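You operate a simulated robot arm through the tools that you are given. There is no shell and no other tool.

You run a simulated robot arm. Do the job below in one go: nothing can be reset, and whatever is moved stays where it is left.

TASK
Put Tariq's belt pack to bed on the charger; its power lead is unplugged.
Fine: Switch the pack off first. Charger switch off before the lead goes in, on again once the pack is docked. Where these are worked on the way, their far stop is far enough and under half their travel is too little: charger switch.

It is judged by the outcome, as a careful person would: the job done as asked, and still so three seconds after it is handed in. It fails if anything else is knocked over, pushed out of place, dropped, spilled or broken.

THE ROBOT
A 7-joint arm with a two-finger parallel gripper, fixed in place. Base frame: the origin is at the foot of the arm, x ahead of it, y to its left, z up; the work surface is at about z = 860. Readings come in mm, rad, newtons and seconds.
Its first joint turns from -2.601 to 2.601 rad. Payload 3.43 kg.
The tool frame sits at the grasp point between the pads (the TCP): z along the fingers, y along the line on which they close. The tips reach 30 mm beyond it. Largest opening 94 mm; finger width 28, thickness 10; the body of the gripper, 50 by 96 mm, starts 55 mm behind the TCP.
Orientation is that of the tool frame in the base frame, as a unit quaternion [x, y, z, w]. With the fingers straight down and closing along the base's y, the tool's x points along the base's -x, its y along +y and its z along -z.

THE INTERFACE
- The arm moves only by the tool send_rows. Its arguments are lists of equal length, an entry for each row: "offset": the shift along the tool's x, y, z in units of 40 mm (1.0 is 40 mm), a list of three; "rot": the turn, a rotation vector about the tool's x, y, z in units of 8 degrees (1.0 is 8 degrees), a list of three; "gripper": the finger opening in mm, from 0 to 94. In form: {"offset": [[dx, dy, dz], ...], "rot": [[rx, ry, rz], ...], "gripper": [gripper, ...]}. A call has 1 to 20 rows; each row shifts and turns the commanded pose from where the row before left it, along the tool's axes as they then stand. A call with a number of a shift or a turn outside -1 to 1 is refused whole. Each row takes 0.2 s and may step no farther than 50 mm and 0.15 rad from the row before; otherwise, or with a gripper value out of range, the whole call is refused. Where a pose cannot be reached the arm comes as near as it can. A force on the tool above 40 N (or 10 N above the force at the start of the call, whichever is more), or a blocked arm, ends the call early, and 0.2 s more pass. Each finger travels about 45 mm/s and halts on what it meets, pressing with about 26 N; the grip force reading is that of the motor and also rises with nothing between the fingers. The clock runs only during rows and for 0.2 s after the last one: add rows that do not move to give the fingers time. The reply holds the time, the measured pose of the TCP, the force on the tool along the base axes, the opening and the grip force, in the units named above and with some noise, with the torque about the TCP (base axes, N m) and any sound that the robot's microphone picked up.
- Cameras (640 x 400 px; columns grow to the right, rows downward): "scene" is fixed at [399.1, 647.9, 1615.2]; the picture's right is [0.99, 0.10, 0.00], its down [0.10, -0.94, -0.33] and it looks along [-0.03, 0.33, -0.94] (base axes); focal length 214 px, centre (320, 200). "wrist" rides on the gripper at [76, 14, -102] in the tool frame; the picture's right is [-0.18, 0.98, 0.00], its down [-0.75, -0.14, -0.64] and it looks along [-0.63, -0.12, 0.77] (tool axes); focal length 243 px, centre (320, 200). There is no depth. A picture from a camera that has moved, and an enlarged one, comes with that camera's place and axes in the base frame and with its lens.
- capture(camera): a new picture of that camera. The clock stands still meanwhile.
- close_up(camera, box): a new picture of the part [left, top, right, bottom] of that camera's present view, enlarged. The clock stands still meanwhile.
- sign_off(): hands the job in; it is judged then, once.

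Nothing tells you positions but the pictures and the camera data. Unless the task says otherwise, let go and move clear before handing in.

The tools are called after "Emit:" by a JSON object that holds its "fn" and its "kwargs". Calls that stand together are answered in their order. send_rows: Moves the arm, as the interface text tells. Its arguments: {"type":"object","properties":{"offset":{"type":"array","items":{"type":"array","items":{"type":"number"}}},"rot":{"type":"array","items":{"type":"array","items":{"type":"number"}}},"gripper":{"type":"array","items":{"type":"number"}}},"required":["offset","rot","gripper"]} The other tools are called the same way: capture (camera) takes a picture; close_up (camera, box) takes an enlarged picture of a part of a camera's view; sign_off () hands the job in.

At the start:

```text
t: 0.0
eef_pos: [221.8, 962.1, 1245.6]
orientation: [0.0, 1.0, 0.0, 0.0]
wrist_force: [-0.5, -0.4, -0.4]
wrist_torque: [0.01, 0.02, 0.02]
gripper_width: 93.8
grasp_force: 0.1
```

scene: 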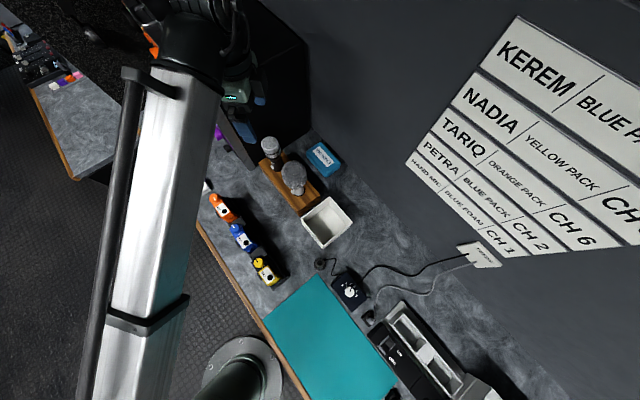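
wrist: 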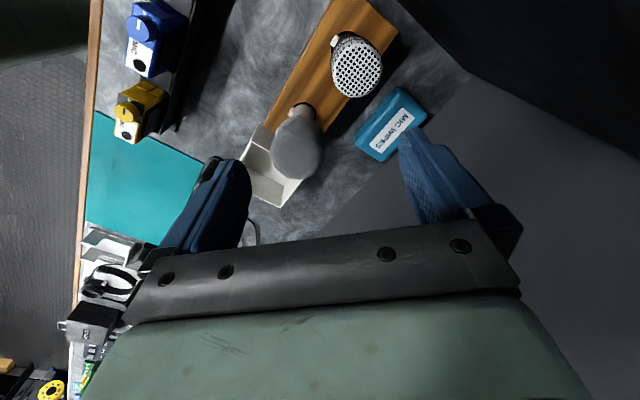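

I see a wall board saying Tariq has the orange pack on CH 6. Three belt packs (orange, blue, yellow) stand in a row, and the charger and lead appear to be at the lower right. I'll look closer before moving.

Emit:
{"fn": "close_up", "kwargs": {"camera": "scene", "box": [190, 170, 300, 300]}}

Emit:
{"fn": "close_up", "kwargs": {"camera": "scene", "box": [300, 230, 510, 400]}}

Emit:
{"fn": "close_up", "kwargs": {"camera": "scene", "box": [400, 100, 640, 280]}}

Emit:
{"fn": "close_up", "kwargs": {"camera": "wrist", "box": [60, 0, 320, 200]}}

```text
3.08 times, centred on (245, 235) of scene
camera zoom: at [399.1, 647.9, 1615.2], right [0.99, 0.1, 0.0], down [0.1, -0.94, -0.33], along [-0.03, 0.33, -0.94], focal length 660 px, centre (551, 92)
```

zoom: 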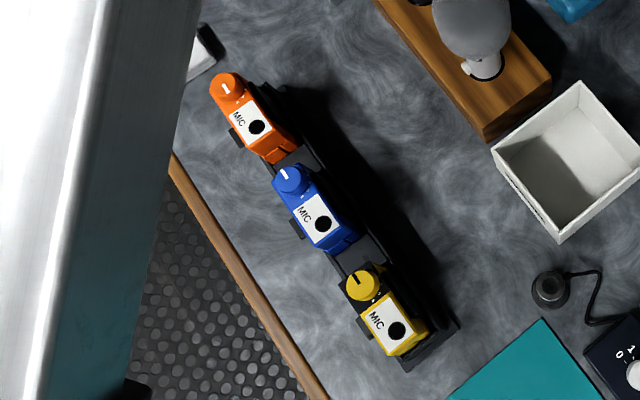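

```text
2.35 times, centred on (405, 315) of scene
camera zoom: at [399.1, 647.9, 1615.2], right [0.99, 0.1, 0.0], down [0.1, -0.94, -0.33], along [-0.03, 0.33, -0.94], focal length 505 px, centre (120, -71)
```

zoom: 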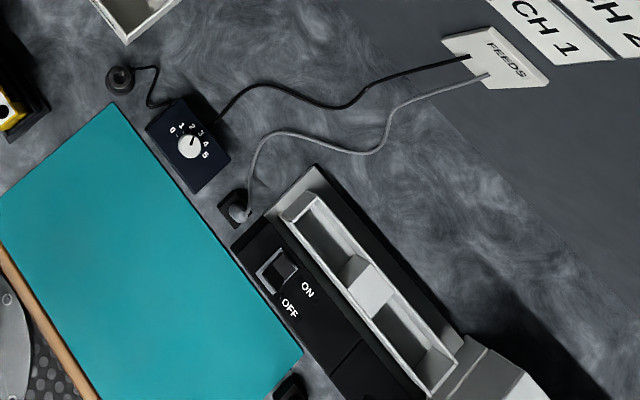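

```text
2.22 times, centred on (520, 190) of scene
camera zoom: at [399.1, 647.9, 1615.2], right [0.99, 0.1, 0.0], down [0.1, -0.94, -0.33], along [-0.03, 0.33, -0.94], focal length 477 px, centre (-124, 222)
```

zoom: 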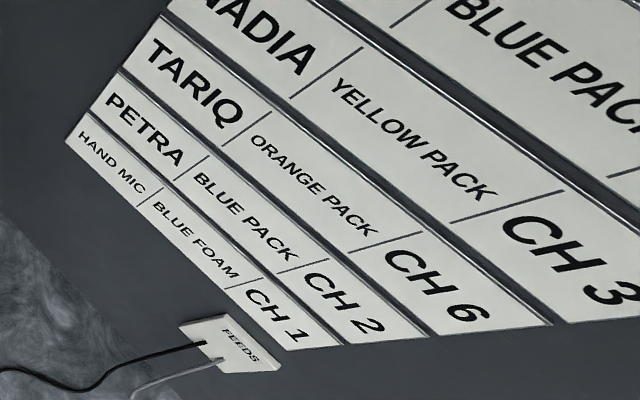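

```text
2.00 times, centred on (190, 100) of wrist
camera zoom: at [145.9, 977.4, 1349.6], right [0.18, 0.98, 0.0], down [0.75, -0.14, 0.64], along [0.63, -0.12, -0.77], focal length 485 px, centre (580, 400)
```

zoom: 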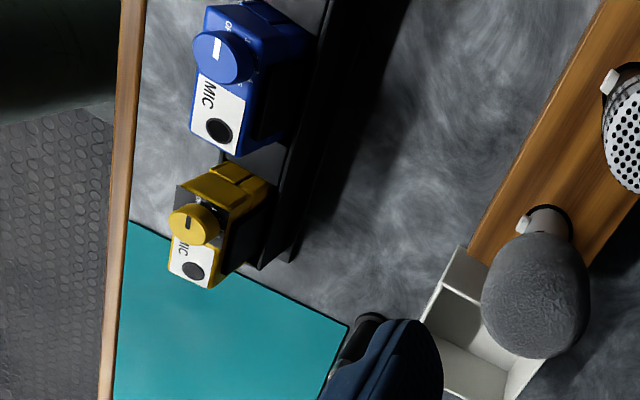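

The board says Tariq wears the orange pack. It stands in a rack at about (54, 828), with its top near z≈938. The charger is near (620, 466), with its lead lying by its upper-left end. I'll move the wrist camera above the orange pack for a closer look.

Emit:
{"fn": "send_rows", "kwargs": {"offset": [[0.7, -0.558, 0.3], [0.7, -0.558, 0.3], [0.7, -0.558, 0.3], [0.7, -0.558, 0.3], [0.7, -0.558, 0.3], [0.7, -0.558, 0.3], [0, 0, 0], [0, 0, 0], [0, 0, 0], [0, 0, 0], [0, 0, 0], [0, 0, 0], [0, 0, 0]], "rot": [[0, 0, 0], [0, 0, 0], [0, 0, 0], [0, 0, 0], [0, 0, 0], [0, 0, 0], [0, 0, -0.9375], [0, 0, -0.9375], [0, 0, -0.9375], [0, 0, -0.9375], [0, 0, -0.9375], [0, 0, -0.9375], [0, 0, 0]], "gripper": [94, 94, 94, 94, 94, 94, 94, 94, 94, 94, 94, 94, 94]}}

Emit:
{"fn": "capture", "kwargs": {"camera": "wrist"}}

Emit:
{"fn": "capture", "kwargs": {"camera": "scene"}}

```text
t: 2.8
eef_pos: [54.7, 827.1, 1174.4]
orientation: [-0.384, 0.924, 0.0, 0.0]
wrist_force: [0.3, 0.0, 0.4]
wrist_torque: [-0.02, 0.01, -0.01]
gripper_width: 94.1
grasp_force: 0.0
```

```text
taken
camera wrist: at [-9.3, 785.0, 1278.0], right [-0.57, 0.82, 0.0], down [0.63, 0.43, 0.64], along [0.53, 0.36, -0.77], focal length 243 px, centre (320, 200)
```

wrist: 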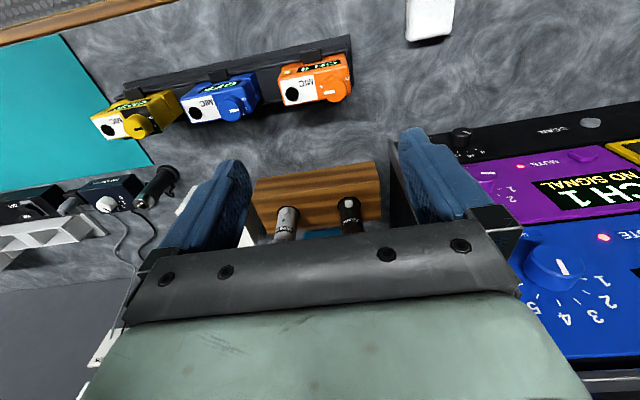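

```text
taken
```

scene: 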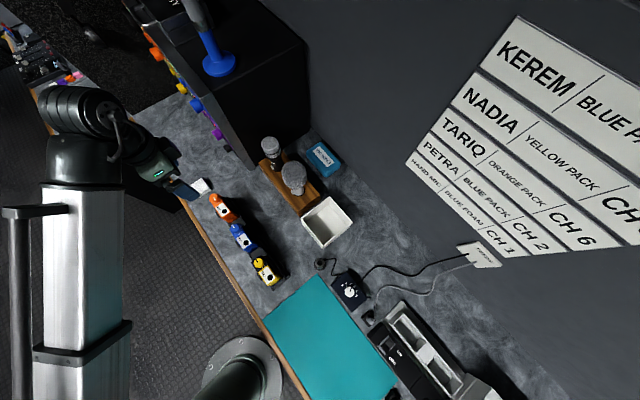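

The camera now looks over the three packs from the table's front side. I'll zoom in on the orange pack, its knob and the rack.

Emit:
{"fn": "close_up", "kwargs": {"camera": "wrist", "box": [250, 20, 380, 120]}}

Emit:
{"fn": "close_up", "kwargs": {"camera": "wrist", "box": [80, 50, 280, 150]}}

Emit:
{"fn": "close_up", "kwargs": {"camera": "wrist", "box": [0, 150, 200, 290]}}

Emit:
{"fn": "close_up", "kwargs": {"camera": "scene", "box": [190, 170, 300, 300]}}

```text
4.00 times, centred on (315, 70) of wrist
camera zoom: at [-9.3, 785.0, 1278.0], right [-0.57, 0.82, 0.0], down [0.63, 0.43, 0.64], along [0.53, 0.36, -0.77], focal length 970 px, centre (340, 720)
```

zoom: 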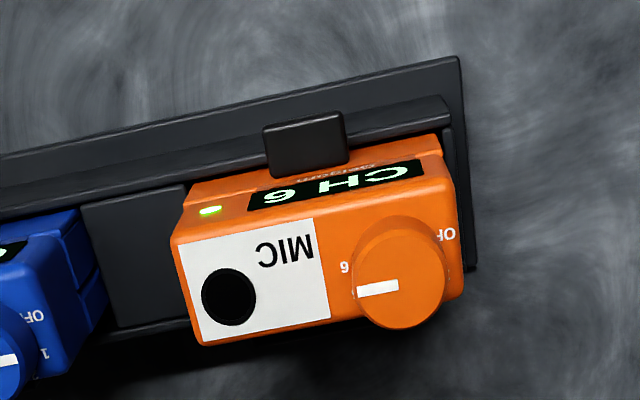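

```text
3.20 times, centred on (180, 100) of wrist
camera zoom: at [-9.3, 785.0, 1278.0], right [-0.57, 0.82, 0.0], down [0.63, 0.43, 0.64], along [0.53, 0.36, -0.77], focal length 776 px, centre (768, 520)
```

zoom: 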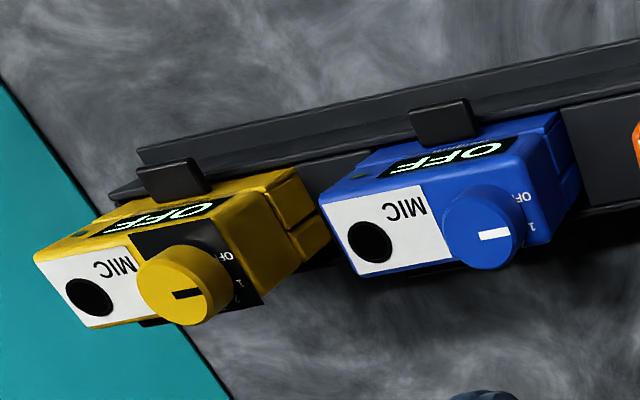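

```text
2.86 times, centred on (100, 220) of wrist
camera zoom: at [-9.3, 785.0, 1278.0], right [-0.57, 0.82, 0.0], down [0.63, 0.43, 0.64], along [0.53, 0.36, -0.77], focal length 693 px, centre (949, 143)
```

zoom: 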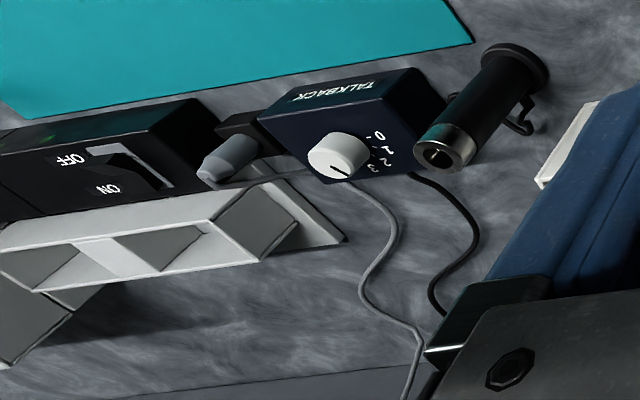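

```text
3.08 times, centred on (245, 235) of scene
camera zoom: at [399.1, 647.9, 1615.2], right [0.99, 0.1, 0.0], down [0.1, -0.94, -0.33], along [-0.03, 0.33, -0.94], focal length 660 px, centre (551, 92)
```

zoom: 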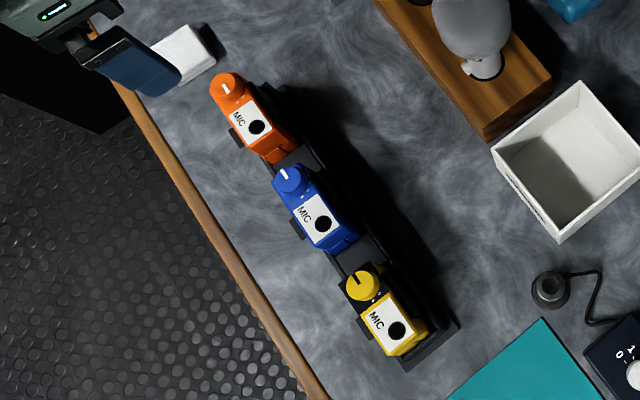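

Orange display reads CH 6 with a green light, and its top knob points at 6, with OFF on the other side. I'll tilt the camera to look straight down on it and read the dial.

Emit:
{"fn": "send_rows", "kwargs": {"offset": [[0, 0, 0.6], [0, 0, 0.6], [0, 0, 0.6], [0, 0, 0], [0, 0, 0], [0, 0, 0], [0, 0, 0], [0, 0, 0], [0, 0, 0]], "rot": [[0, 0, 0], [0, 0, 0], [0, 0, 0], [0, 0.975, 0], [0, 0.975, 0], [0, 0.975, 0], [0, 0.975, 0], [0, 0.975, 0], [0, 0, 0]], "gripper": [94, 94, 94, 94, 94, 94, 94, 94, 94]}}

Emit:
{"fn": "capture", "kwargs": {"camera": "wrist"}}

```text
t: 4.8
eef_pos: [37.6, 848.6, 1037.7]
orientation: [-0.372, 0.912, -0.033, -0.172]
wrist_force: [-0.1, -0.7, 0.3]
wrist_torque: [-0.01, -0.01, -0.02]
gripper_width: 94.1
grasp_force: 0.1
out of reach, approached as far as the arm can: row 5, 6, 7, 8
```

```text
taken
camera wrist: at [6.1, 828.1, 1161.2], right [-0.56, 0.83, 0.01], down [0.78, 0.52, 0.34], along [0.28, 0.19, -0.94], focal length 243 px, centre (320, 200)
```

wrist: 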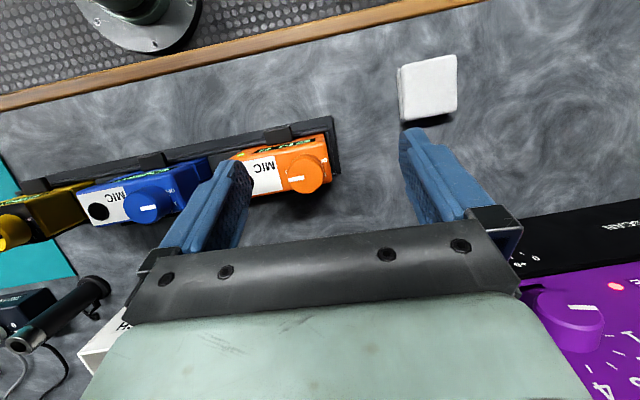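

The tilt reached the arm's limit at about 20°, but the view is useful. Zooming in on the orange knob.

Emit:
{"fn": "close_up", "kwargs": {"camera": "wrist", "box": [220, 110, 350, 210]}}

Emit:
{"fn": "close_up", "kwargs": {"camera": "wrist", "box": [0, 120, 220, 260]}}

```text
4.00 times, centred on (285, 160) of wrist
camera zoom: at [6.1, 828.1, 1161.2], right [-0.56, 0.83, 0.01], down [0.78, 0.52, 0.34], along [0.28, 0.19, -0.94], focal length 970 px, centre (460, 360)
```

zoom: 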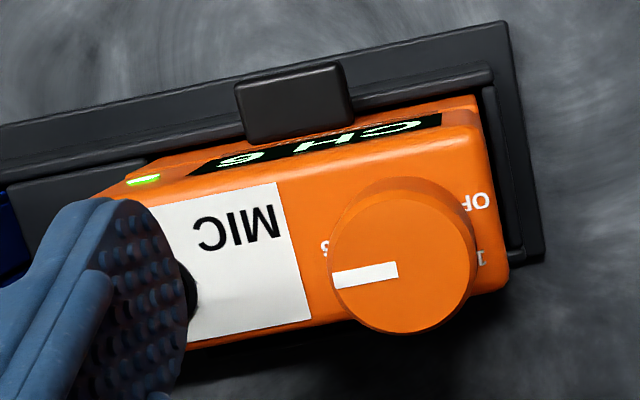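

```text
2.86 times, centred on (110, 190) of wrist
camera zoom: at [6.1, 828.1, 1161.2], right [-0.56, 0.83, 0.01], down [0.78, 0.52, 0.34], along [0.28, 0.19, -0.94], focal length 693 px, centre (920, 229)
```

zoom: 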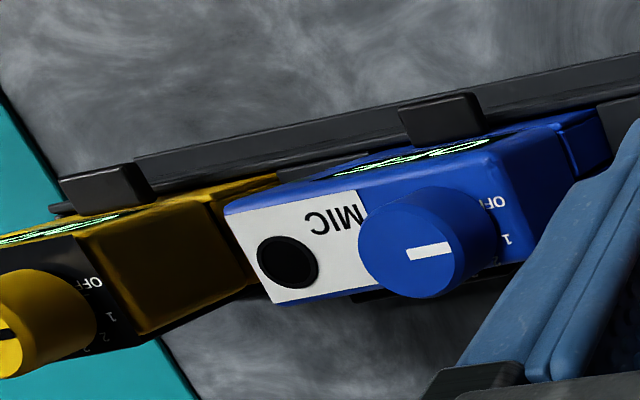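

The knob top is at about (48.5, 844.4, 986). Its dial runs OFF, 1 … 6, with 6 toward the MIC side. I'll undo the tilt and check how the commanded pose behaves.

Emit:
{"fn": "send_rows", "kwargs": {"offset": [[0, 0, 0], [0, 0, 0], [0, 0, 0], [0, 0, 0]], "rot": [[0, -0.975, 0], [0, -0.975, 0], [0, -0.975, 0], [0, 0, 0]], "gripper": [94, 94, 94, 94]}}

```text
t: 5.8
eef_pos: [36.7, 848.9, 1037.6]
orientation: [-0.372, 0.927, 0.045, 0.018]
wrist_force: [0.1, -0.7, 0.3]
wrist_torque: [0.0, -0.01, -0.01]
gripper_width: 94.1
grasp_force: 0.0
```

The commanded pose resets to the measured one when the arm cannot reach. I'll level the tool to straight down and raise it.

Emit:
{"fn": "send_rows", "kwargs": {"offset": [[0, 0, 0], [0, 0, -0.8], [0, 0, -0.8], [0, 0, 0]], "rot": [[0.501, 0.479, 0], [0, 0, 0], [0, 0, 0], [0, 0, 0]], "gripper": [94, 94, 94, 94]}}

```text
t: 6.8
eef_pos: [40.2, 848.6, 1100.2]
orientation: [-0.371, 0.928, 0.001, -0.002]
wrist_force: [-0.9, -0.1, 0.4]
wrist_torque: [-0.03, 0.01, 0.0]
gripper_width: 94.2
grasp_force: 0.1
```

The tool is level. I'll zoom the scene camera tightly on the orange pack and rack, then on the charger.

Emit:
{"fn": "close_up", "kwargs": {"camera": "scene", "box": [205, 185, 265, 235]}}

Emit:
{"fn": "close_up", "kwargs": {"camera": "scene", "box": [360, 290, 480, 400]}}

Emit:
{"fn": "close_up", "kwargs": {"camera": "wrist", "box": [220, 50, 380, 180]}}

```text
8.00 times, centred on (235, 210) of scene
camera zoom: at [399.1, 647.9, 1615.2], right [0.99, 0.1, 0.0], down [0.1, -0.94, -0.33], along [-0.03, 0.33, -0.94], focal length 1716 px, centre (1000, 120)
```

zoom: 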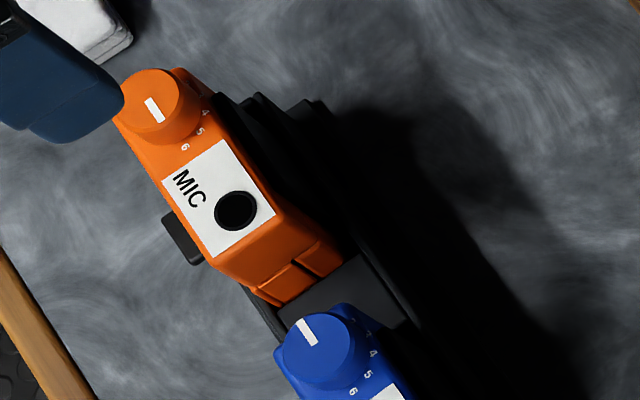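

```text
3.64 times, centred on (420, 345) of scene
camera zoom: at [399.1, 647.9, 1615.2], right [0.99, 0.1, 0.0], down [0.1, -0.94, -0.33], along [-0.03, 0.33, -0.94], focal length 780 px, centre (-44, -327)
```

zoom: 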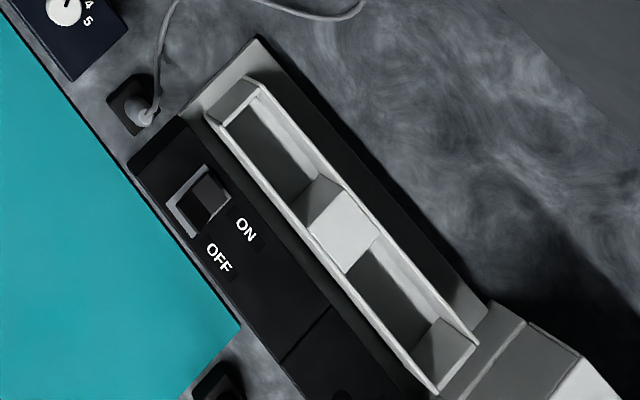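

```text
3.08 times, centred on (300, 115) of wrist
camera zoom: at [-26.6, 807.8, 1203.9], right [-0.54, 0.84, 0.0], down [0.64, 0.42, 0.64], along [0.54, 0.35, -0.77], focal length 746 px, centre (382, 462)
```

zoom: 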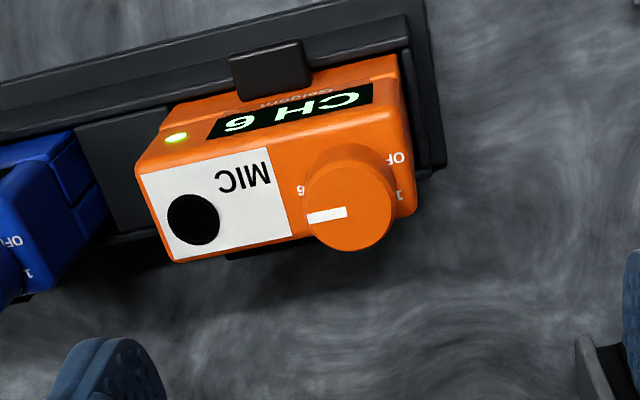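

The pack stands upright in a black rack, with its front tab over a rail. The dial runs from 6 (pointing along +e1) through the wall side to OFF (opposite), so that is a half turn counter-clockwise from above. I'll centre above the knob and turn the wrist to check its range.

Emit:
{"fn": "send_rows", "kwargs": {"offset": [[-0.078, -0.22, 0], [0, 0, 0], [0, 0, 0], [0, 0, 0], [0, 0, 0], [0, 0, 0], [0, 0, 0], [0, 0, 0], [0, 0, 0], [0, 0, 0], [0, 0, 0], [0, 0, 0], [0, 0, 0], [0, 0, 0]], "rot": [[0, 0, 0], [0, 0, 0.923], [0, 0, 0.923], [0, 0, 0.923], [0, 0, 0.923], [0, 0, 0.923], [0, 0, 0.923], [0, 0, 0.923], [0, 0, 0.923], [0, 0, 0.923], [0, 0, 0.923], [0, 0, 0.923], [0, 0, 0.923], [0, 0, 0]], "gripper": [94, 94, 94, 94, 94, 94, 94, 94, 94, 94, 94, 94, 94, 94]}}

Emit:
{"fn": "capture", "kwargs": {"camera": "wrist"}}

```text
t: 9.8
eef_pos: [46.7, 844.8, 1100.8]
orientation: [0.383, 0.924, -0.001, 0.0]
wrist_force: [1.0, 0.1, -0.2]
wrist_torque: [-0.02, -0.01, 0.02]
gripper_width: 93.9
grasp_force: 0.0
```

```text
taken
camera wrist: at [1.9, 909.6, 1205.1], right [0.83, 0.56, 0.0], down [0.43, -0.63, 0.64], along [0.36, -0.53, -0.77], focal length 243 px, centre (320, 200)
```

wrist: 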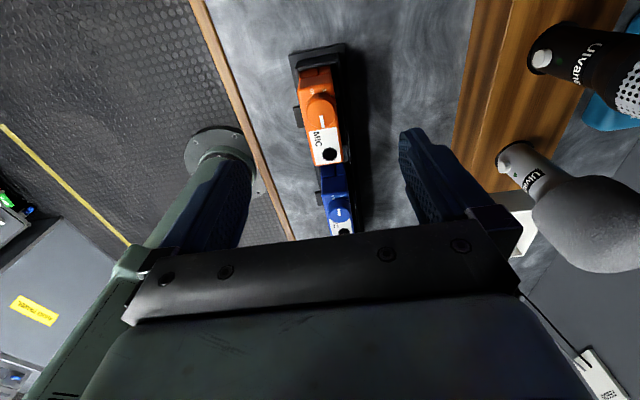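

Yaw range of ±45° works. I'll zoom in to refine the knob position from this side.

Emit:
{"fn": "close_up", "kwargs": {"camera": "wrist", "box": [270, 30, 390, 180]}}

Emit:
{"fn": "close_up", "kwargs": {"camera": "wrist", "box": [285, 40, 355, 110]}}

```text
2.67 times, centred on (330, 105) of wrist
camera zoom: at [1.9, 909.6, 1205.1], right [0.83, 0.56, 0.0], down [0.43, -0.63, 0.64], along [0.36, -0.53, -0.77], focal length 647 px, centre (293, 453)
```

zoom: 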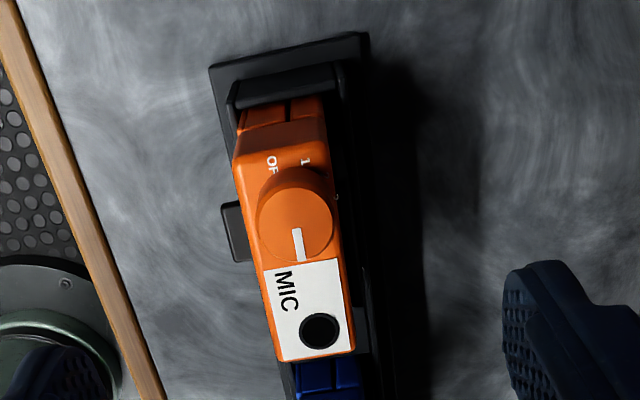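

```text
5.71 times, centred on (320, 75) of wrist
camera zoom: at [1.9, 909.6, 1205.1], right [0.83, 0.56, 0.0], down [0.43, -0.63, 0.64], along [0.36, -0.53, -0.77], focal length 1386 px, centre (320, 914)
```

zoom: 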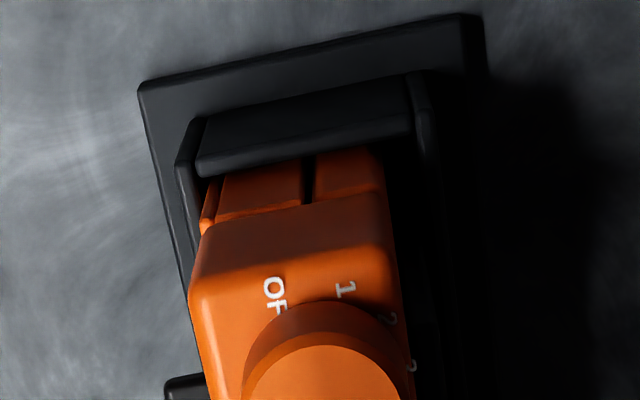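

The knob is centred almost exactly under the tool, with its top at z≈990. I'll descend to just above it and check.

Emit:
{"fn": "send_rows", "kwargs": {"offset": [[0, 0, 0.7], [0, 0, 0.7], [0, 0, 0.4], [0, 0, 0]], "rot": [[0, 0, 0], [0, 0, 0], [0, 0, 0], [0, 0, 0]], "gripper": [80, 60, 60, 60]}}

Emit:
{"fn": "capture", "kwargs": {"camera": "wrist"}}

Emit:
{"fn": "close_up", "kwargs": {"camera": "scene", "box": [185, 170, 265, 230]}}

```text
t: 10.8
eef_pos: [44.9, 845.8, 1028.5]
orientation: [0.383, 0.924, -0.001, 0.0]
wrist_force: [-0.2, 0.9, -1.0]
wrist_torque: [0.0, 0.0, -0.03]
gripper_width: 59.9
grasp_force: 0.1
```

```text
taken
camera wrist: at [1.4, 909.3, 1133.0], right [0.82, 0.57, 0.0], down [0.43, -0.63, 0.64], along [0.36, -0.53, -0.77], focal length 243 px, centre (320, 200)
```

wrist: 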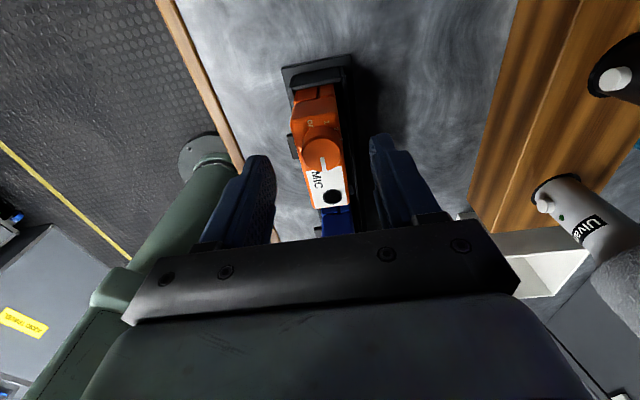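

```text
6.67 times, centred on (225, 200) of scene
camera zoom: at [399.1, 647.9, 1615.2], right [0.99, 0.1, 0.0], down [0.1, -0.94, -0.33], along [-0.03, 0.33, -0.94], focal length 1430 px, centre (953, 200)
```

zoom: 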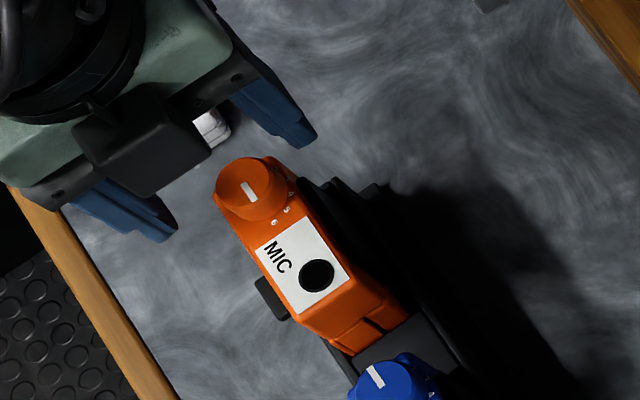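

I'll zoom the wrist view to pin down the knob relative to the fingertips.

Emit:
{"fn": "close_up", "kwargs": {"camera": "wrist", "box": [270, 60, 380, 220]}}

Emit:
{"fn": "close_up", "kwargs": {"camera": "scene", "box": [190, 175, 240, 215]}}

```text
2.50 times, centred on (325, 140) of wrist
camera zoom: at [1.4, 909.3, 1133.0], right [0.82, 0.57, 0.0], down [0.43, -0.63, 0.64], along [0.36, -0.53, -0.77], focal length 606 px, centre (308, 350)
```

zoom: 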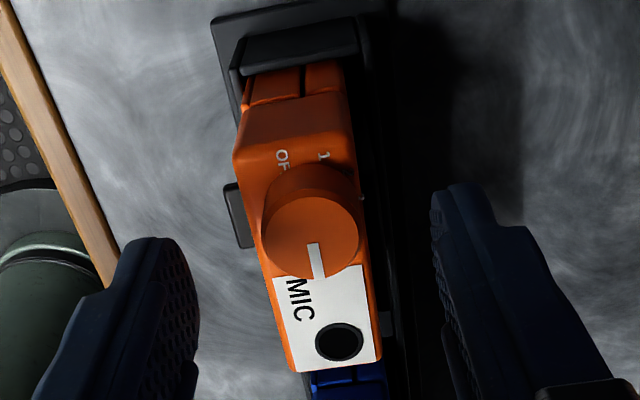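

```text
10.00 times, centred on (215, 195) of scene
camera zoom: at [399.1, 647.9, 1615.2], right [0.99, 0.1, 0.0], down [0.1, -0.94, -0.33], along [-0.03, 0.33, -0.94], focal length 2145 px, centre (1370, 250)
```

zoom: 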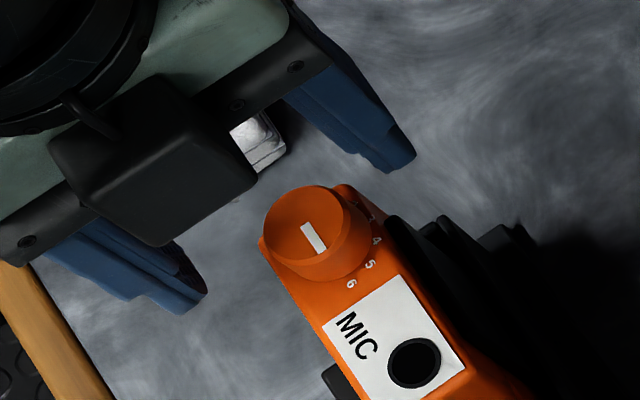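

The knob top is at about (48.5, 844, 985) and the pack top at z≈970. I'll shift 4 mm along the rack, lower the fingertips to z≈975 around the knob, and close on it.

Emit:
{"fn": "send_rows", "kwargs": {"offset": [[-0.1, 0.012, 0.3], [0, 0, 0.29], [0, 0, 0], [0, 0, 0], [0, 0, 0], [0, 0, 0], [0, 0, 0]], "rot": [[0, 0, 0], [0, 0, 0], [0, 0, 0], [0, 0, 0], [0, 0, 0], [0, 0, 0], [0, 0, 0]], "gripper": [60, 60, 40, 30, 22, 20, 20]}}

Emit:
{"fn": "close_up", "kwargs": {"camera": "wrist", "box": [230, 60, 410, 240]}}

Emit:
{"fn": "close_up", "kwargs": {"camera": "scene", "box": [190, 175, 240, 215]}}

```text
t: 12.4
eef_pos: [48.8, 843.3, 1006.6]
orientation: [0.383, 0.924, -0.001, -0.001]
wrist_force: [0.9, 0.0, 0.3]
wrist_torque: [0.11, -0.06, -0.03]
gripper_width: 26.0
grasp_force: 25.9
```

```text
2.22 times, centred on (320, 150) of wrist
camera zoom: at [4.3, 907.1, 1110.2], right [0.82, 0.57, 0.0], down [0.43, -0.63, 0.64], along [0.36, -0.53, -0.77], focal length 539 px, centre (320, 311)
```

zoom: 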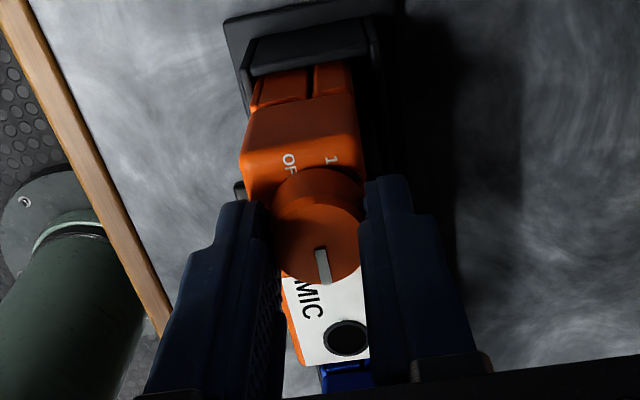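

```text
10.00 times, centred on (215, 195) of scene
camera zoom: at [399.1, 647.9, 1615.2], right [0.99, 0.1, 0.0], down [0.1, -0.94, -0.33], along [-0.03, 0.33, -0.94], focal length 2145 px, centre (1370, 250)
```

zoom: 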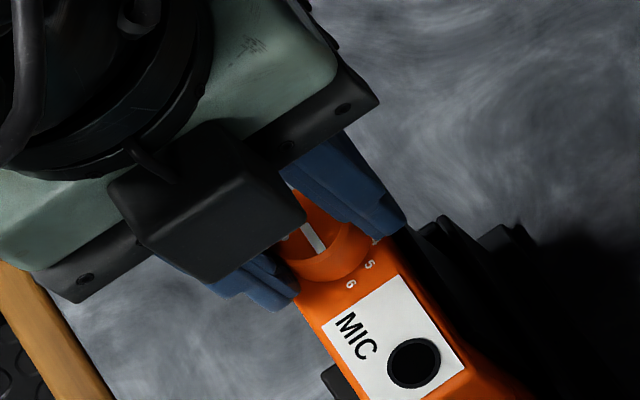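

The knob is gripped at 26 mm width and centred. I'll turn it counter-clockwise, about 40° first.

Emit:
{"fn": "send_rows", "kwargs": {"offset": [[0, 0, 0], [0, 0, 0], [0, 0, 0], [0, 0, 0], [0, 0, 0], [0, 0, 0]], "rot": [[0, 0, -0.9], [0, 0, -0.9], [0, 0, -0.9], [0, 0, -0.9], [0, 0, -0.9], [0, 0, 0]], "gripper": [20, 20, 20, 20, 20, 20]}}

Emit:
{"fn": "close_up", "kwargs": {"camera": "wrist", "box": [230, 60, 410, 240]}}

```text
t: 13.8
eef_pos: [48.8, 842.4, 1005.2]
orientation: [0.075, 0.997, 0.0, -0.002]
wrist_force: [-3.1, 4.0, 19.0]
wrist_torque: [0.36, 0.07, -0.02]
gripper_width: 25.8
grasp_force: 26.2
```

```text
2.22 times, centred on (320, 150) of wrist
camera zoom: at [-24.8, 868.8, 1110.0], right [0.33, 0.94, 0.0], down [0.72, -0.26, 0.64], along [0.6, -0.21, -0.77], focal length 539 px, centre (320, 311)
```

zoom: 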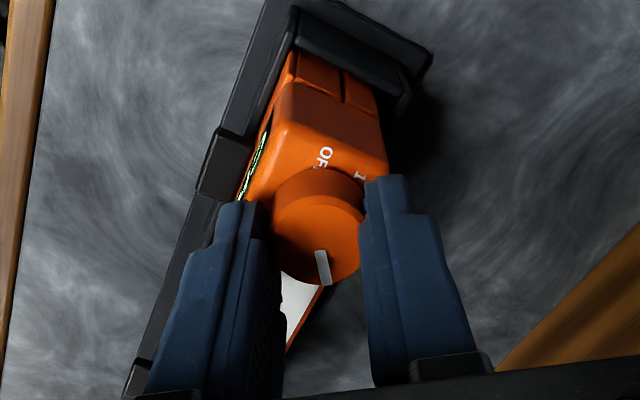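

The knob turns with the fingers. An upward force of 19 N suggests a fingertip is touching the pack's top, so I'll lift 2 mm and continue turning.

Emit:
{"fn": "send_rows", "kwargs": {"offset": [[0, 0, -0.05], [0, 0, 0], [0, 0, 0], [0, 0, 0], [0, 0, 0], [0, 0, 0], [0, 0, 0]], "rot": [[0, 0, 0], [0, 0, -0.9], [0, 0, -0.9], [0, 0, -0.9], [0, 0, -0.9], [0, 0, -0.9], [0, 0, 0]], "gripper": [20, 20, 20, 20, 20, 20, 20]}}

Emit:
{"fn": "close_up", "kwargs": {"camera": "wrist", "box": [230, 40, 430, 240]}}

```text
t: 15.4
eef_pos: [49.1, 842.4, 1008.6]
orientation: [-0.234, 0.972, -0.002, -0.001]
wrist_force: [3.0, 1.8, -0.5]
wrist_torque: [0.37, -0.37, -0.03]
gripper_width: 25.6
grasp_force: 25.9
```

```text
2.00 times, centred on (330, 140) of wrist
camera zoom: at [-25.8, 821.0, 1111.7], right [-0.28, 0.96, 0.0], down [0.74, 0.22, 0.64], along [0.62, 0.18, -0.77], focal length 485 px, centre (300, 320)
```

zoom: 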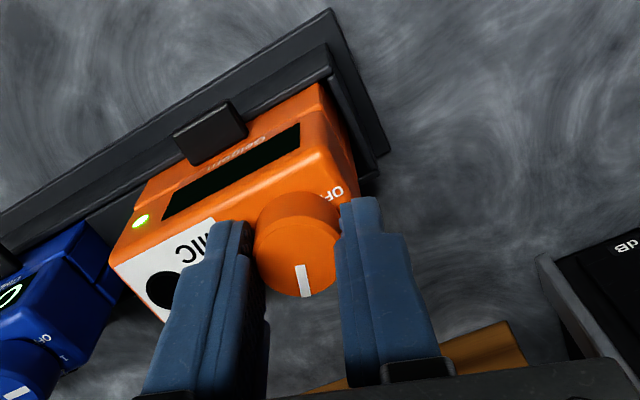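

The display is blank between channels and the light is still green. I'll continue to about 95° in total, then release and rise for a re-grip.

Emit:
{"fn": "send_rows", "kwargs": {"offset": [[0, 0, 0], [0, 0, 0], [0, 0, 0], [0, 0, 0], [0, 0, 0], [0, 0, 0], [0, 0, 0], [0, 0, -0.8], [0, 0, 0]], "rot": [[0, 0, -0.96], [0, 0, -0.96], [0, 0, -0.96], [0, 0, 0], [0, 0, 0], [0, 0, 0], [0, 0, 0], [0, 0, 0], [0, 0, 0]], "gripper": [20, 20, 20, 20, 40, 60, 60, 60, 60]}}

Emit:
{"fn": "close_up", "kwargs": {"camera": "wrist", "box": [230, 40, 430, 240]}}

Emit:
{"fn": "close_up", "kwargs": {"camera": "scene", "box": [190, 175, 240, 215]}}

```text
t: 17.4
eef_pos: [50.4, 840.4, 1040.9]
orientation: [-0.423, 0.906, -0.001, -0.001]
wrist_force: [-0.1, -0.5, 1.0]
wrist_torque: [-0.02, 0.01, -0.03]
gripper_width: 60.1
grasp_force: 0.0
```

```text
2.00 times, centred on (330, 140) of wrist
camera zoom: at [-10.6, 791.9, 1144.9], right [-0.64, 0.77, 0.0], down [0.59, 0.49, 0.64], along [0.49, 0.41, -0.77], focal length 485 px, centre (300, 320)
```

zoom: 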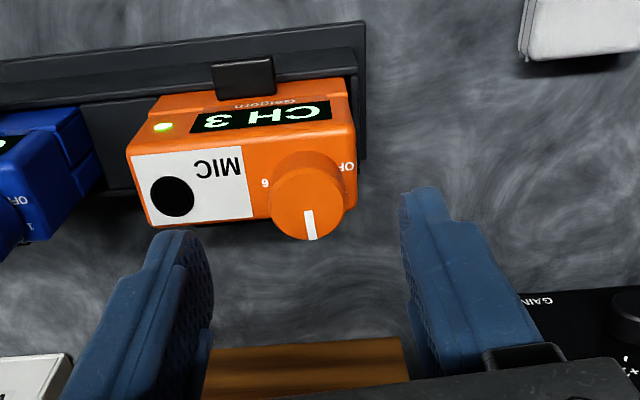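

```text
10.00 times, centred on (215, 195) of scene
camera zoom: at [399.1, 647.9, 1615.2], right [0.99, 0.1, 0.0], down [0.1, -0.94, -0.33], along [-0.03, 0.33, -0.94], focal length 2145 px, centre (1370, 250)
```

zoom: 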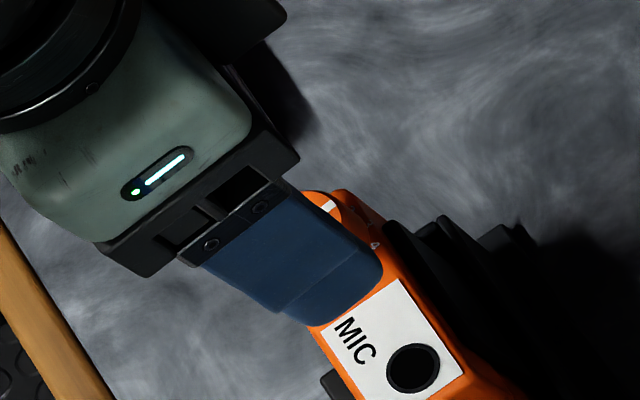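

It now reads CH 3 with the pointer toward the wall, so each step is 30° and OFF is another 90° on. I'll turn the wrist back for the second grip.

Emit:
{"fn": "send_rows", "kwargs": {"offset": [[0, 0, 0], [0, 0, 0], [0, 0, 0], [0, 0, 0], [0, 0, 0], [0, 0, 0], [0, 0, 0], [0, 0, 0], [0, 0, 0], [0, 0, 0], [0, 0, 0], [0, 0, 0], [0, 0, 0], [0, 0, 0]], "rot": [[0, 0, 0.99], [0, 0, 0.99], [0, 0, 0.99], [0, 0, 0.99], [0, 0, 0.99], [0, 0, 0.99], [0, 0, 0.99], [0, 0, 0.99], [0, 0, 0.99], [0, 0, 0.99], [0, 0, 0.99], [0, 0, 0.99], [0, 0, 0], [0, 0, 0]], "gripper": [60, 60, 60, 60, 60, 60, 60, 60, 60, 60, 60, 60, 60, 60]}}

Emit:
{"fn": "close_up", "kwargs": {"camera": "wrist", "box": [240, 60, 400, 220]}}

```text
t: 20.4
eef_pos: [49.3, 842.2, 1041.8]
orientation: [0.383, 0.924, -0.001, 0.0]
wrist_force: [0.0, -1.1, 0.3]
wrist_torque: [-0.01, 0.0, 0.03]
gripper_width: 59.8
grasp_force: 0.0
```

```text
2.50 times, centred on (320, 140) of wrist
camera zoom: at [5.2, 906.8, 1143.7], right [0.83, 0.56, 0.0], down [0.43, -0.63, 0.64], along [0.36, -0.53, -0.77], focal length 606 px, centre (320, 350)
```

zoom: 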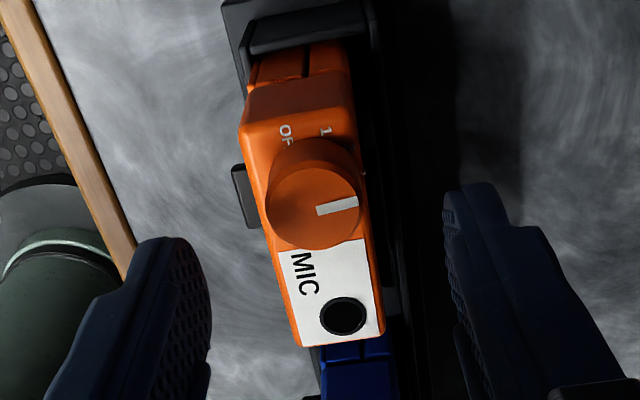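

Good alignment. I'll descend, grip the knob again and turn the remaining 90° toward OFF.

Emit:
{"fn": "send_rows", "kwargs": {"offset": [[0, 0, 0.42], [0, 0, 0.41], [0, 0, 0], [0, 0, 0], [0, 0, 0], [0, 0, 0], [0, 0, 0], [0, 0, 0], [0, 0, 0], [0, 0, 0], [0, 0, 0], [0, 0, 0], [0, 0, 0], [0, 0, 0]], "rot": [[0, 0, 0], [0, 0, 0], [0, 0, 0], [0, 0, 0], [0, 0, 0], [0, 0, 0], [0, 0, -0.96], [0, 0, -0.96], [0, 0, -0.96], [0, 0, -0.96], [0, 0, -0.96], [0, 0, -0.96], [0, 0, -0.96], [0, 0, 0]], "gripper": [60, 60, 40, 30, 20, 20, 20, 20, 20, 20, 20, 20, 20, 20]}}

Emit:
{"fn": "close_up", "kwargs": {"camera": "wrist", "box": [240, 60, 400, 220]}}

```text
t: 23.4
eef_pos: [49.7, 842.8, 1007.9]
orientation: [-0.077, 0.997, -0.001, 0.001]
wrist_force: [4.9, 4.8, 3.2]
wrist_torque: [0.48, -0.56, -0.03]
gripper_width: 25.6
grasp_force: 26.2
```

```text
2.50 times, centred on (320, 140) of wrist
camera zoom: at [-28.4, 845.8, 1110.3], right [0.03, 1.0, 0.0], down [0.77, -0.02, 0.64], along [0.64, -0.02, -0.77], focal length 606 px, centre (320, 350)
```

zoom: 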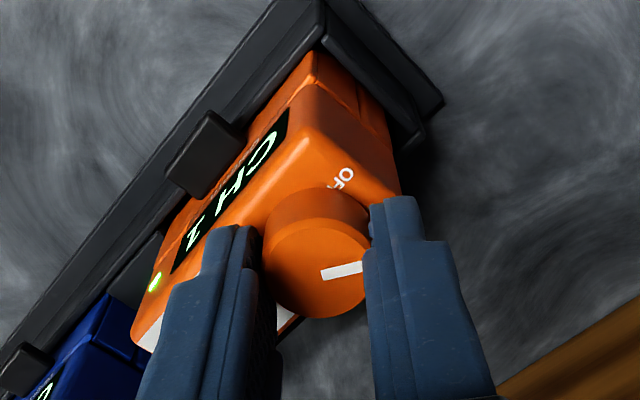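

The display reads CH 1. Continuing to OFF.

Emit:
{"fn": "send_rows", "kwargs": {"offset": [[0, 0, 0], [0, 0, 0], [0, 0, 0], [0, 0, 0], [0, 0, 0], [0, 0, 0]], "rot": [[0, 0, -0.94], [0, 0, -0.94], [0, 0, -0.94], [0, 0, -0.94], [0, 0, -0.94], [0, 0, 0]], "gripper": [20, 20, 20, 20, 20, 20]}}

Emit:
{"fn": "close_up", "kwargs": {"camera": "wrist", "box": [240, 60, 400, 220]}}

```text
t: 24.8
eef_pos: [49.0, 843.1, 1006.8]
orientation: [-0.395, 0.919, 0.001, -0.002]
wrist_force: [-5.1, 12.9, 5.2]
wrist_torque: [0.7, 0.16, -0.18]
gripper_width: 25.9
grasp_force: 25.6
```

```text
2.50 times, centred on (320, 140) of wrist
camera zoom: at [-14.3, 798.3, 1110.6], right [-0.59, 0.81, 0.0], down [0.62, 0.45, 0.64], along [0.52, 0.38, -0.77], focal length 606 px, centre (320, 350)
```

zoom: 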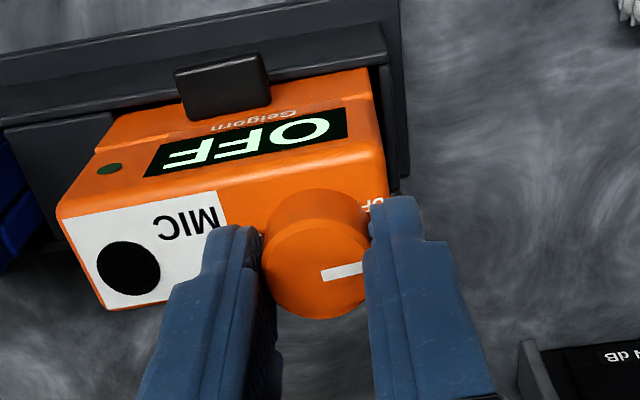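

The display reads OFF and the light is out. I'll release, rise, and check that the pack still stands properly.

Emit:
{"fn": "send_rows", "kwargs": {"offset": [[0, 0, 0], [0, 0, 0], [0, 0, -0.4], [0, 0, -0.9], [0, 0, -0.9], [0, 0, -0.9], [0, 0, -0.9], [0, 0, 0]], "rot": [[0, 0, 0], [0, 0, 0], [0, 0, 0], [0, 0, 0], [0, 0, 0], [0, 0, 0], [0, 0, 0], [0, 0, 0]], "gripper": [40, 60, 60, 60, 60, 60, 60, 60]}}

Emit:
{"fn": "close_up", "kwargs": {"camera": "wrist", "box": [240, 20, 400, 180]}}

```text
t: 26.6
eef_pos: [47.8, 840.8, 1166.1]
orientation: [-0.394, 0.919, -0.001, 0.0]
wrist_force: [0.2, 0.5, 0.2]
wrist_torque: [-0.03, 0.06, 0.01]
gripper_width: 59.9
grasp_force: 0.1
```

```text
2.50 times, centred on (320, 100) of wrist
camera zoom: at [-16.1, 796.1, 1269.3], right [-0.58, 0.81, 0.0], down [0.62, 0.45, 0.64], along [0.52, 0.37, -0.77], focal length 606 px, centre (320, 450)
```

zoom: 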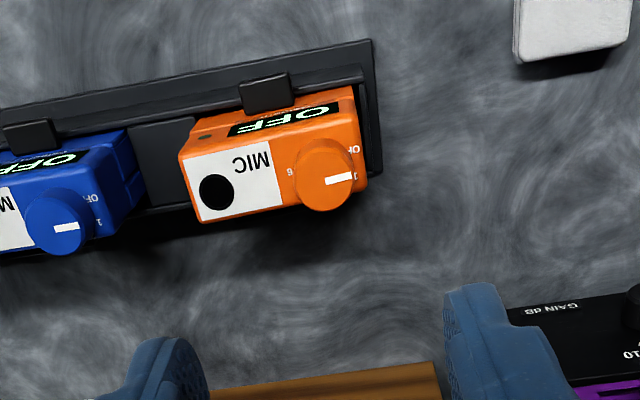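

The pack is off and undisturbed. Next I'll fly over to the charger area near (600, 450) and look at the switch, socket and lead.

Emit:
{"fn": "send_rows", "kwargs": {"offset": [[-0.13, -0.93, 0], [-0.13, -0.93, 0], [-0.13, -0.93, 0], [-0.13, -0.93, 0], [-0.13, -0.93, 0], [-0.13, -0.93, 0], [-0.13, -0.93, 0], [-0.13, -0.93, 0], [-0.13, -0.93, 0], [-0.13, -0.93, 0], [-0.13, -0.93, 0], [-0.13, -0.93, 0], [-0.13, -0.93, 0], [-0.13, -0.93, 0], [-0.13, -0.93, 0], [-0.13, -0.93, 0], [-0.13, -0.93, 0], [0, 0, 0]], "rot": [[0, 0, 0], [0, 0, 0], [0, 0, 0], [0, 0, 0], [0, 0, 0], [0, 0, 0], [0, 0, 0], [0, 0, 0], [0, 0, 0], [0, 0, 0], [0, 0, 0], [0, 0, 0], [0, 0, 0], [0, 0, 0], [0, 0, 0], [0, 0, 0], [0, 0, 0], [0, 0, 0]], "gripper": [94, 94, 94, 94, 94, 94, 94, 94, 94, 94, 94, 94, 94, 94, 94, 94, 94, 94]}}

Emit:
{"fn": "capture", "kwargs": {"camera": "wrist"}}

Emit:
{"fn": "capture", "kwargs": {"camera": "scene"}}

```text
t: 29.2
eef_pos: [420.0, 596.6, 1136.0]
orientation: [-0.392, 0.92, 0.004, 0.006]
wrist_force: [1.1, -0.2, -2.3]
wrist_torque: [0.03, 0.06, 0.03]
gripper_width: 94.2
grasp_force: 0.1
out of reach, approached as far as the arm can: row 5, 6, 7, 8, 9, 11
stopped in row 13: the force on the tool passed its limit at 48 N (the readings are from after the stop); the commanded pose is now the measured one
```

```text
taken
camera wrist: at [355.3, 550.5, 1237.8], right [-0.58, 0.81, 0.01], down [0.62, 0.44, 0.65], along [0.53, 0.38, -0.76], focal length 243 px, centre (320, 200)
```

wrist: 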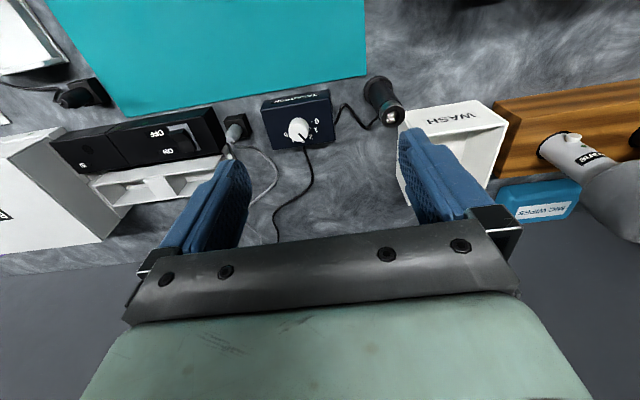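

```text
taken
```

scene: 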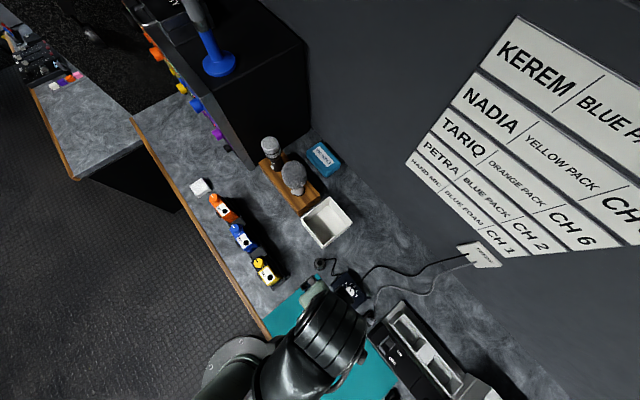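

The transit hit a reach limit midway and a quick catch-up tripped the force stop. The scene shows nothing displaced. I'll zoom in to check, and look at the charger from here.

Emit:
{"fn": "close_up", "kwargs": {"camera": "wrist", "box": [40, 70, 270, 220]}}

Emit:
{"fn": "close_up", "kwargs": {"camera": "scene", "box": [180, 130, 400, 310]}}

```text
2.67 times, centred on (155, 145) of wrist
camera zoom: at [355.3, 550.5, 1237.8], right [-0.58, 0.81, 0.01], down [0.62, 0.44, 0.65], along [0.53, 0.38, -0.76], focal length 647 px, centre (760, 347)
```

zoom: 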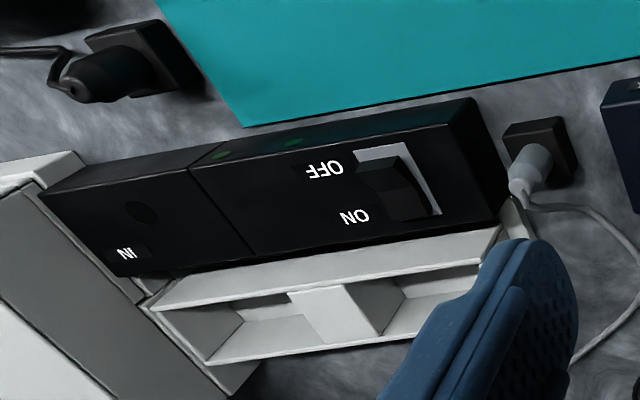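

```text
2.22 times, centred on (290, 220) of scene
camera zoom: at [399.1, 647.9, 1615.2], right [0.99, 0.1, 0.0], down [0.1, -0.94, -0.33], along [-0.03, 0.33, -0.94], focal length 477 px, centre (387, 156)
```

zoom: 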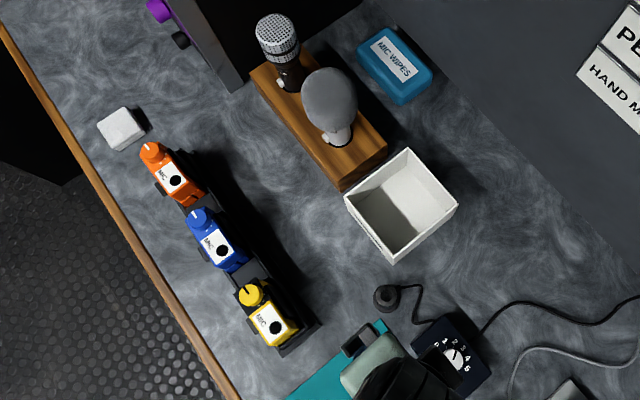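

Nothing has been displaced. I can see a charger "IN" socket at its far end and two candidate leads: a grey one by the talkback box and a black one near IN. I'll move closer over the charger.

Emit:
{"fn": "send_rows", "kwargs": {"offset": [[0, 0, 0], [0, -0.75, 0], [0, -0.75, 0], [0, -0.75, 0], [0, -0.75, 0], [0, -0.75, 0], [0, -0.75, 0], [0, 0, 0]], "rot": [[0.019, 0.101, 0], [0, 0, 0], [0, 0, 0], [0, 0, 0], [0, 0, 0], [0, 0, 0], [0, 0, 0], [0, 0, 0]], "gripper": [94, 94, 94, 94, 94, 94, 94, 94]}}

Emit:
{"fn": "capture", "kwargs": {"camera": "wrist"}}

```text
t: 29.8
eef_pos: [429.2, 589.7, 1134.6]
orientation: [-0.388, 0.922, 0.005, 0.007]
wrist_force: [4.5, 0.7, -4.8]
wrist_torque: [0.27, 0.26, 0.21]
gripper_width: 94.1
grasp_force: 0.1
stopped in row 2: the force on the tool passed its limit at 44 N (the readings are from after the stop); the commanded pose is now the measured one
```

```text
taken
camera wrist: at [364.1, 545.0, 1236.9], right [-0.57, 0.82, 0.01], down [0.62, 0.43, 0.65], along [0.53, 0.38, -0.76], focal length 243 px, centre (320, 200)
```

wrist: 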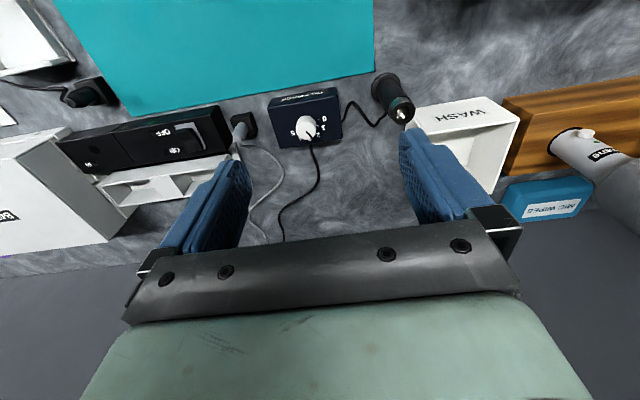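

The force limit tripped again right away. I'll check what the arm may be touching before moving further.

Emit:
{"fn": "capture", "kwargs": {"camera": "scene"}}

Emit:
{"fn": "close_up", "kwargs": {"camera": "scene", "box": [220, 240, 420, 400]}}

```text
taken
```

scene: 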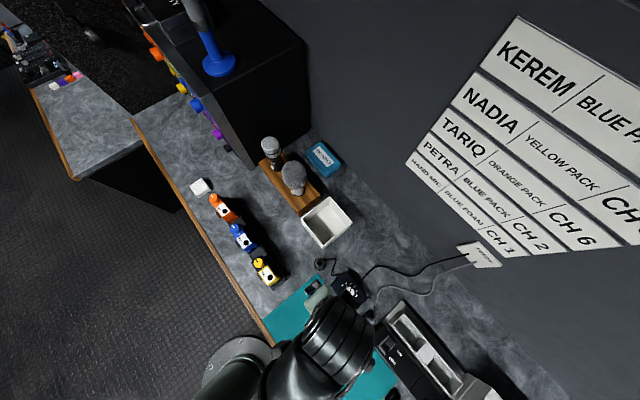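

```text
2.50 times, centred on (320, 320) of scene
camera zoom: at [399.1, 647.9, 1615.2], right [0.99, 0.1, 0.0], down [0.1, -0.94, -0.33], along [-0.03, 0.33, -0.94], focal length 536 px, centre (320, -100)
```

zoom: 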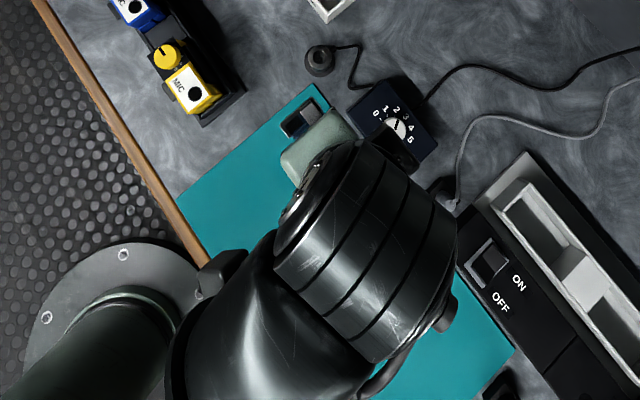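

The arm is folded tightly above the gripper here, so it is likely at a joint or self-contact limit rather than touching the scene. I'll back out by extending outward and up, in small steps.

Emit:
{"fn": "send_rows", "kwargs": {"offset": [[-0.3, 0, -0.1], [-0.4, 0, -0.2], [-0.5, 0, -0.2], [-0.5, 0, -0.2], [0, 0, 0]], "rot": [[0, 0, 0], [0, 0, 0], [0, 0, 0], [0, 0, 0], [0, 0, 0]], "gripper": [94, 94, 94, 94, 94]}}

```text
t: 30.9
eef_pos: [475.9, 637.0, 1163.8]
orientation: [-0.389, 0.921, 0.005, 0.005]
wrist_force: [0.8, 3.7, -5.9]
wrist_torque: [-0.14, -0.38, -0.25]
gripper_width: 93.9
grasp_force: 0.0
```

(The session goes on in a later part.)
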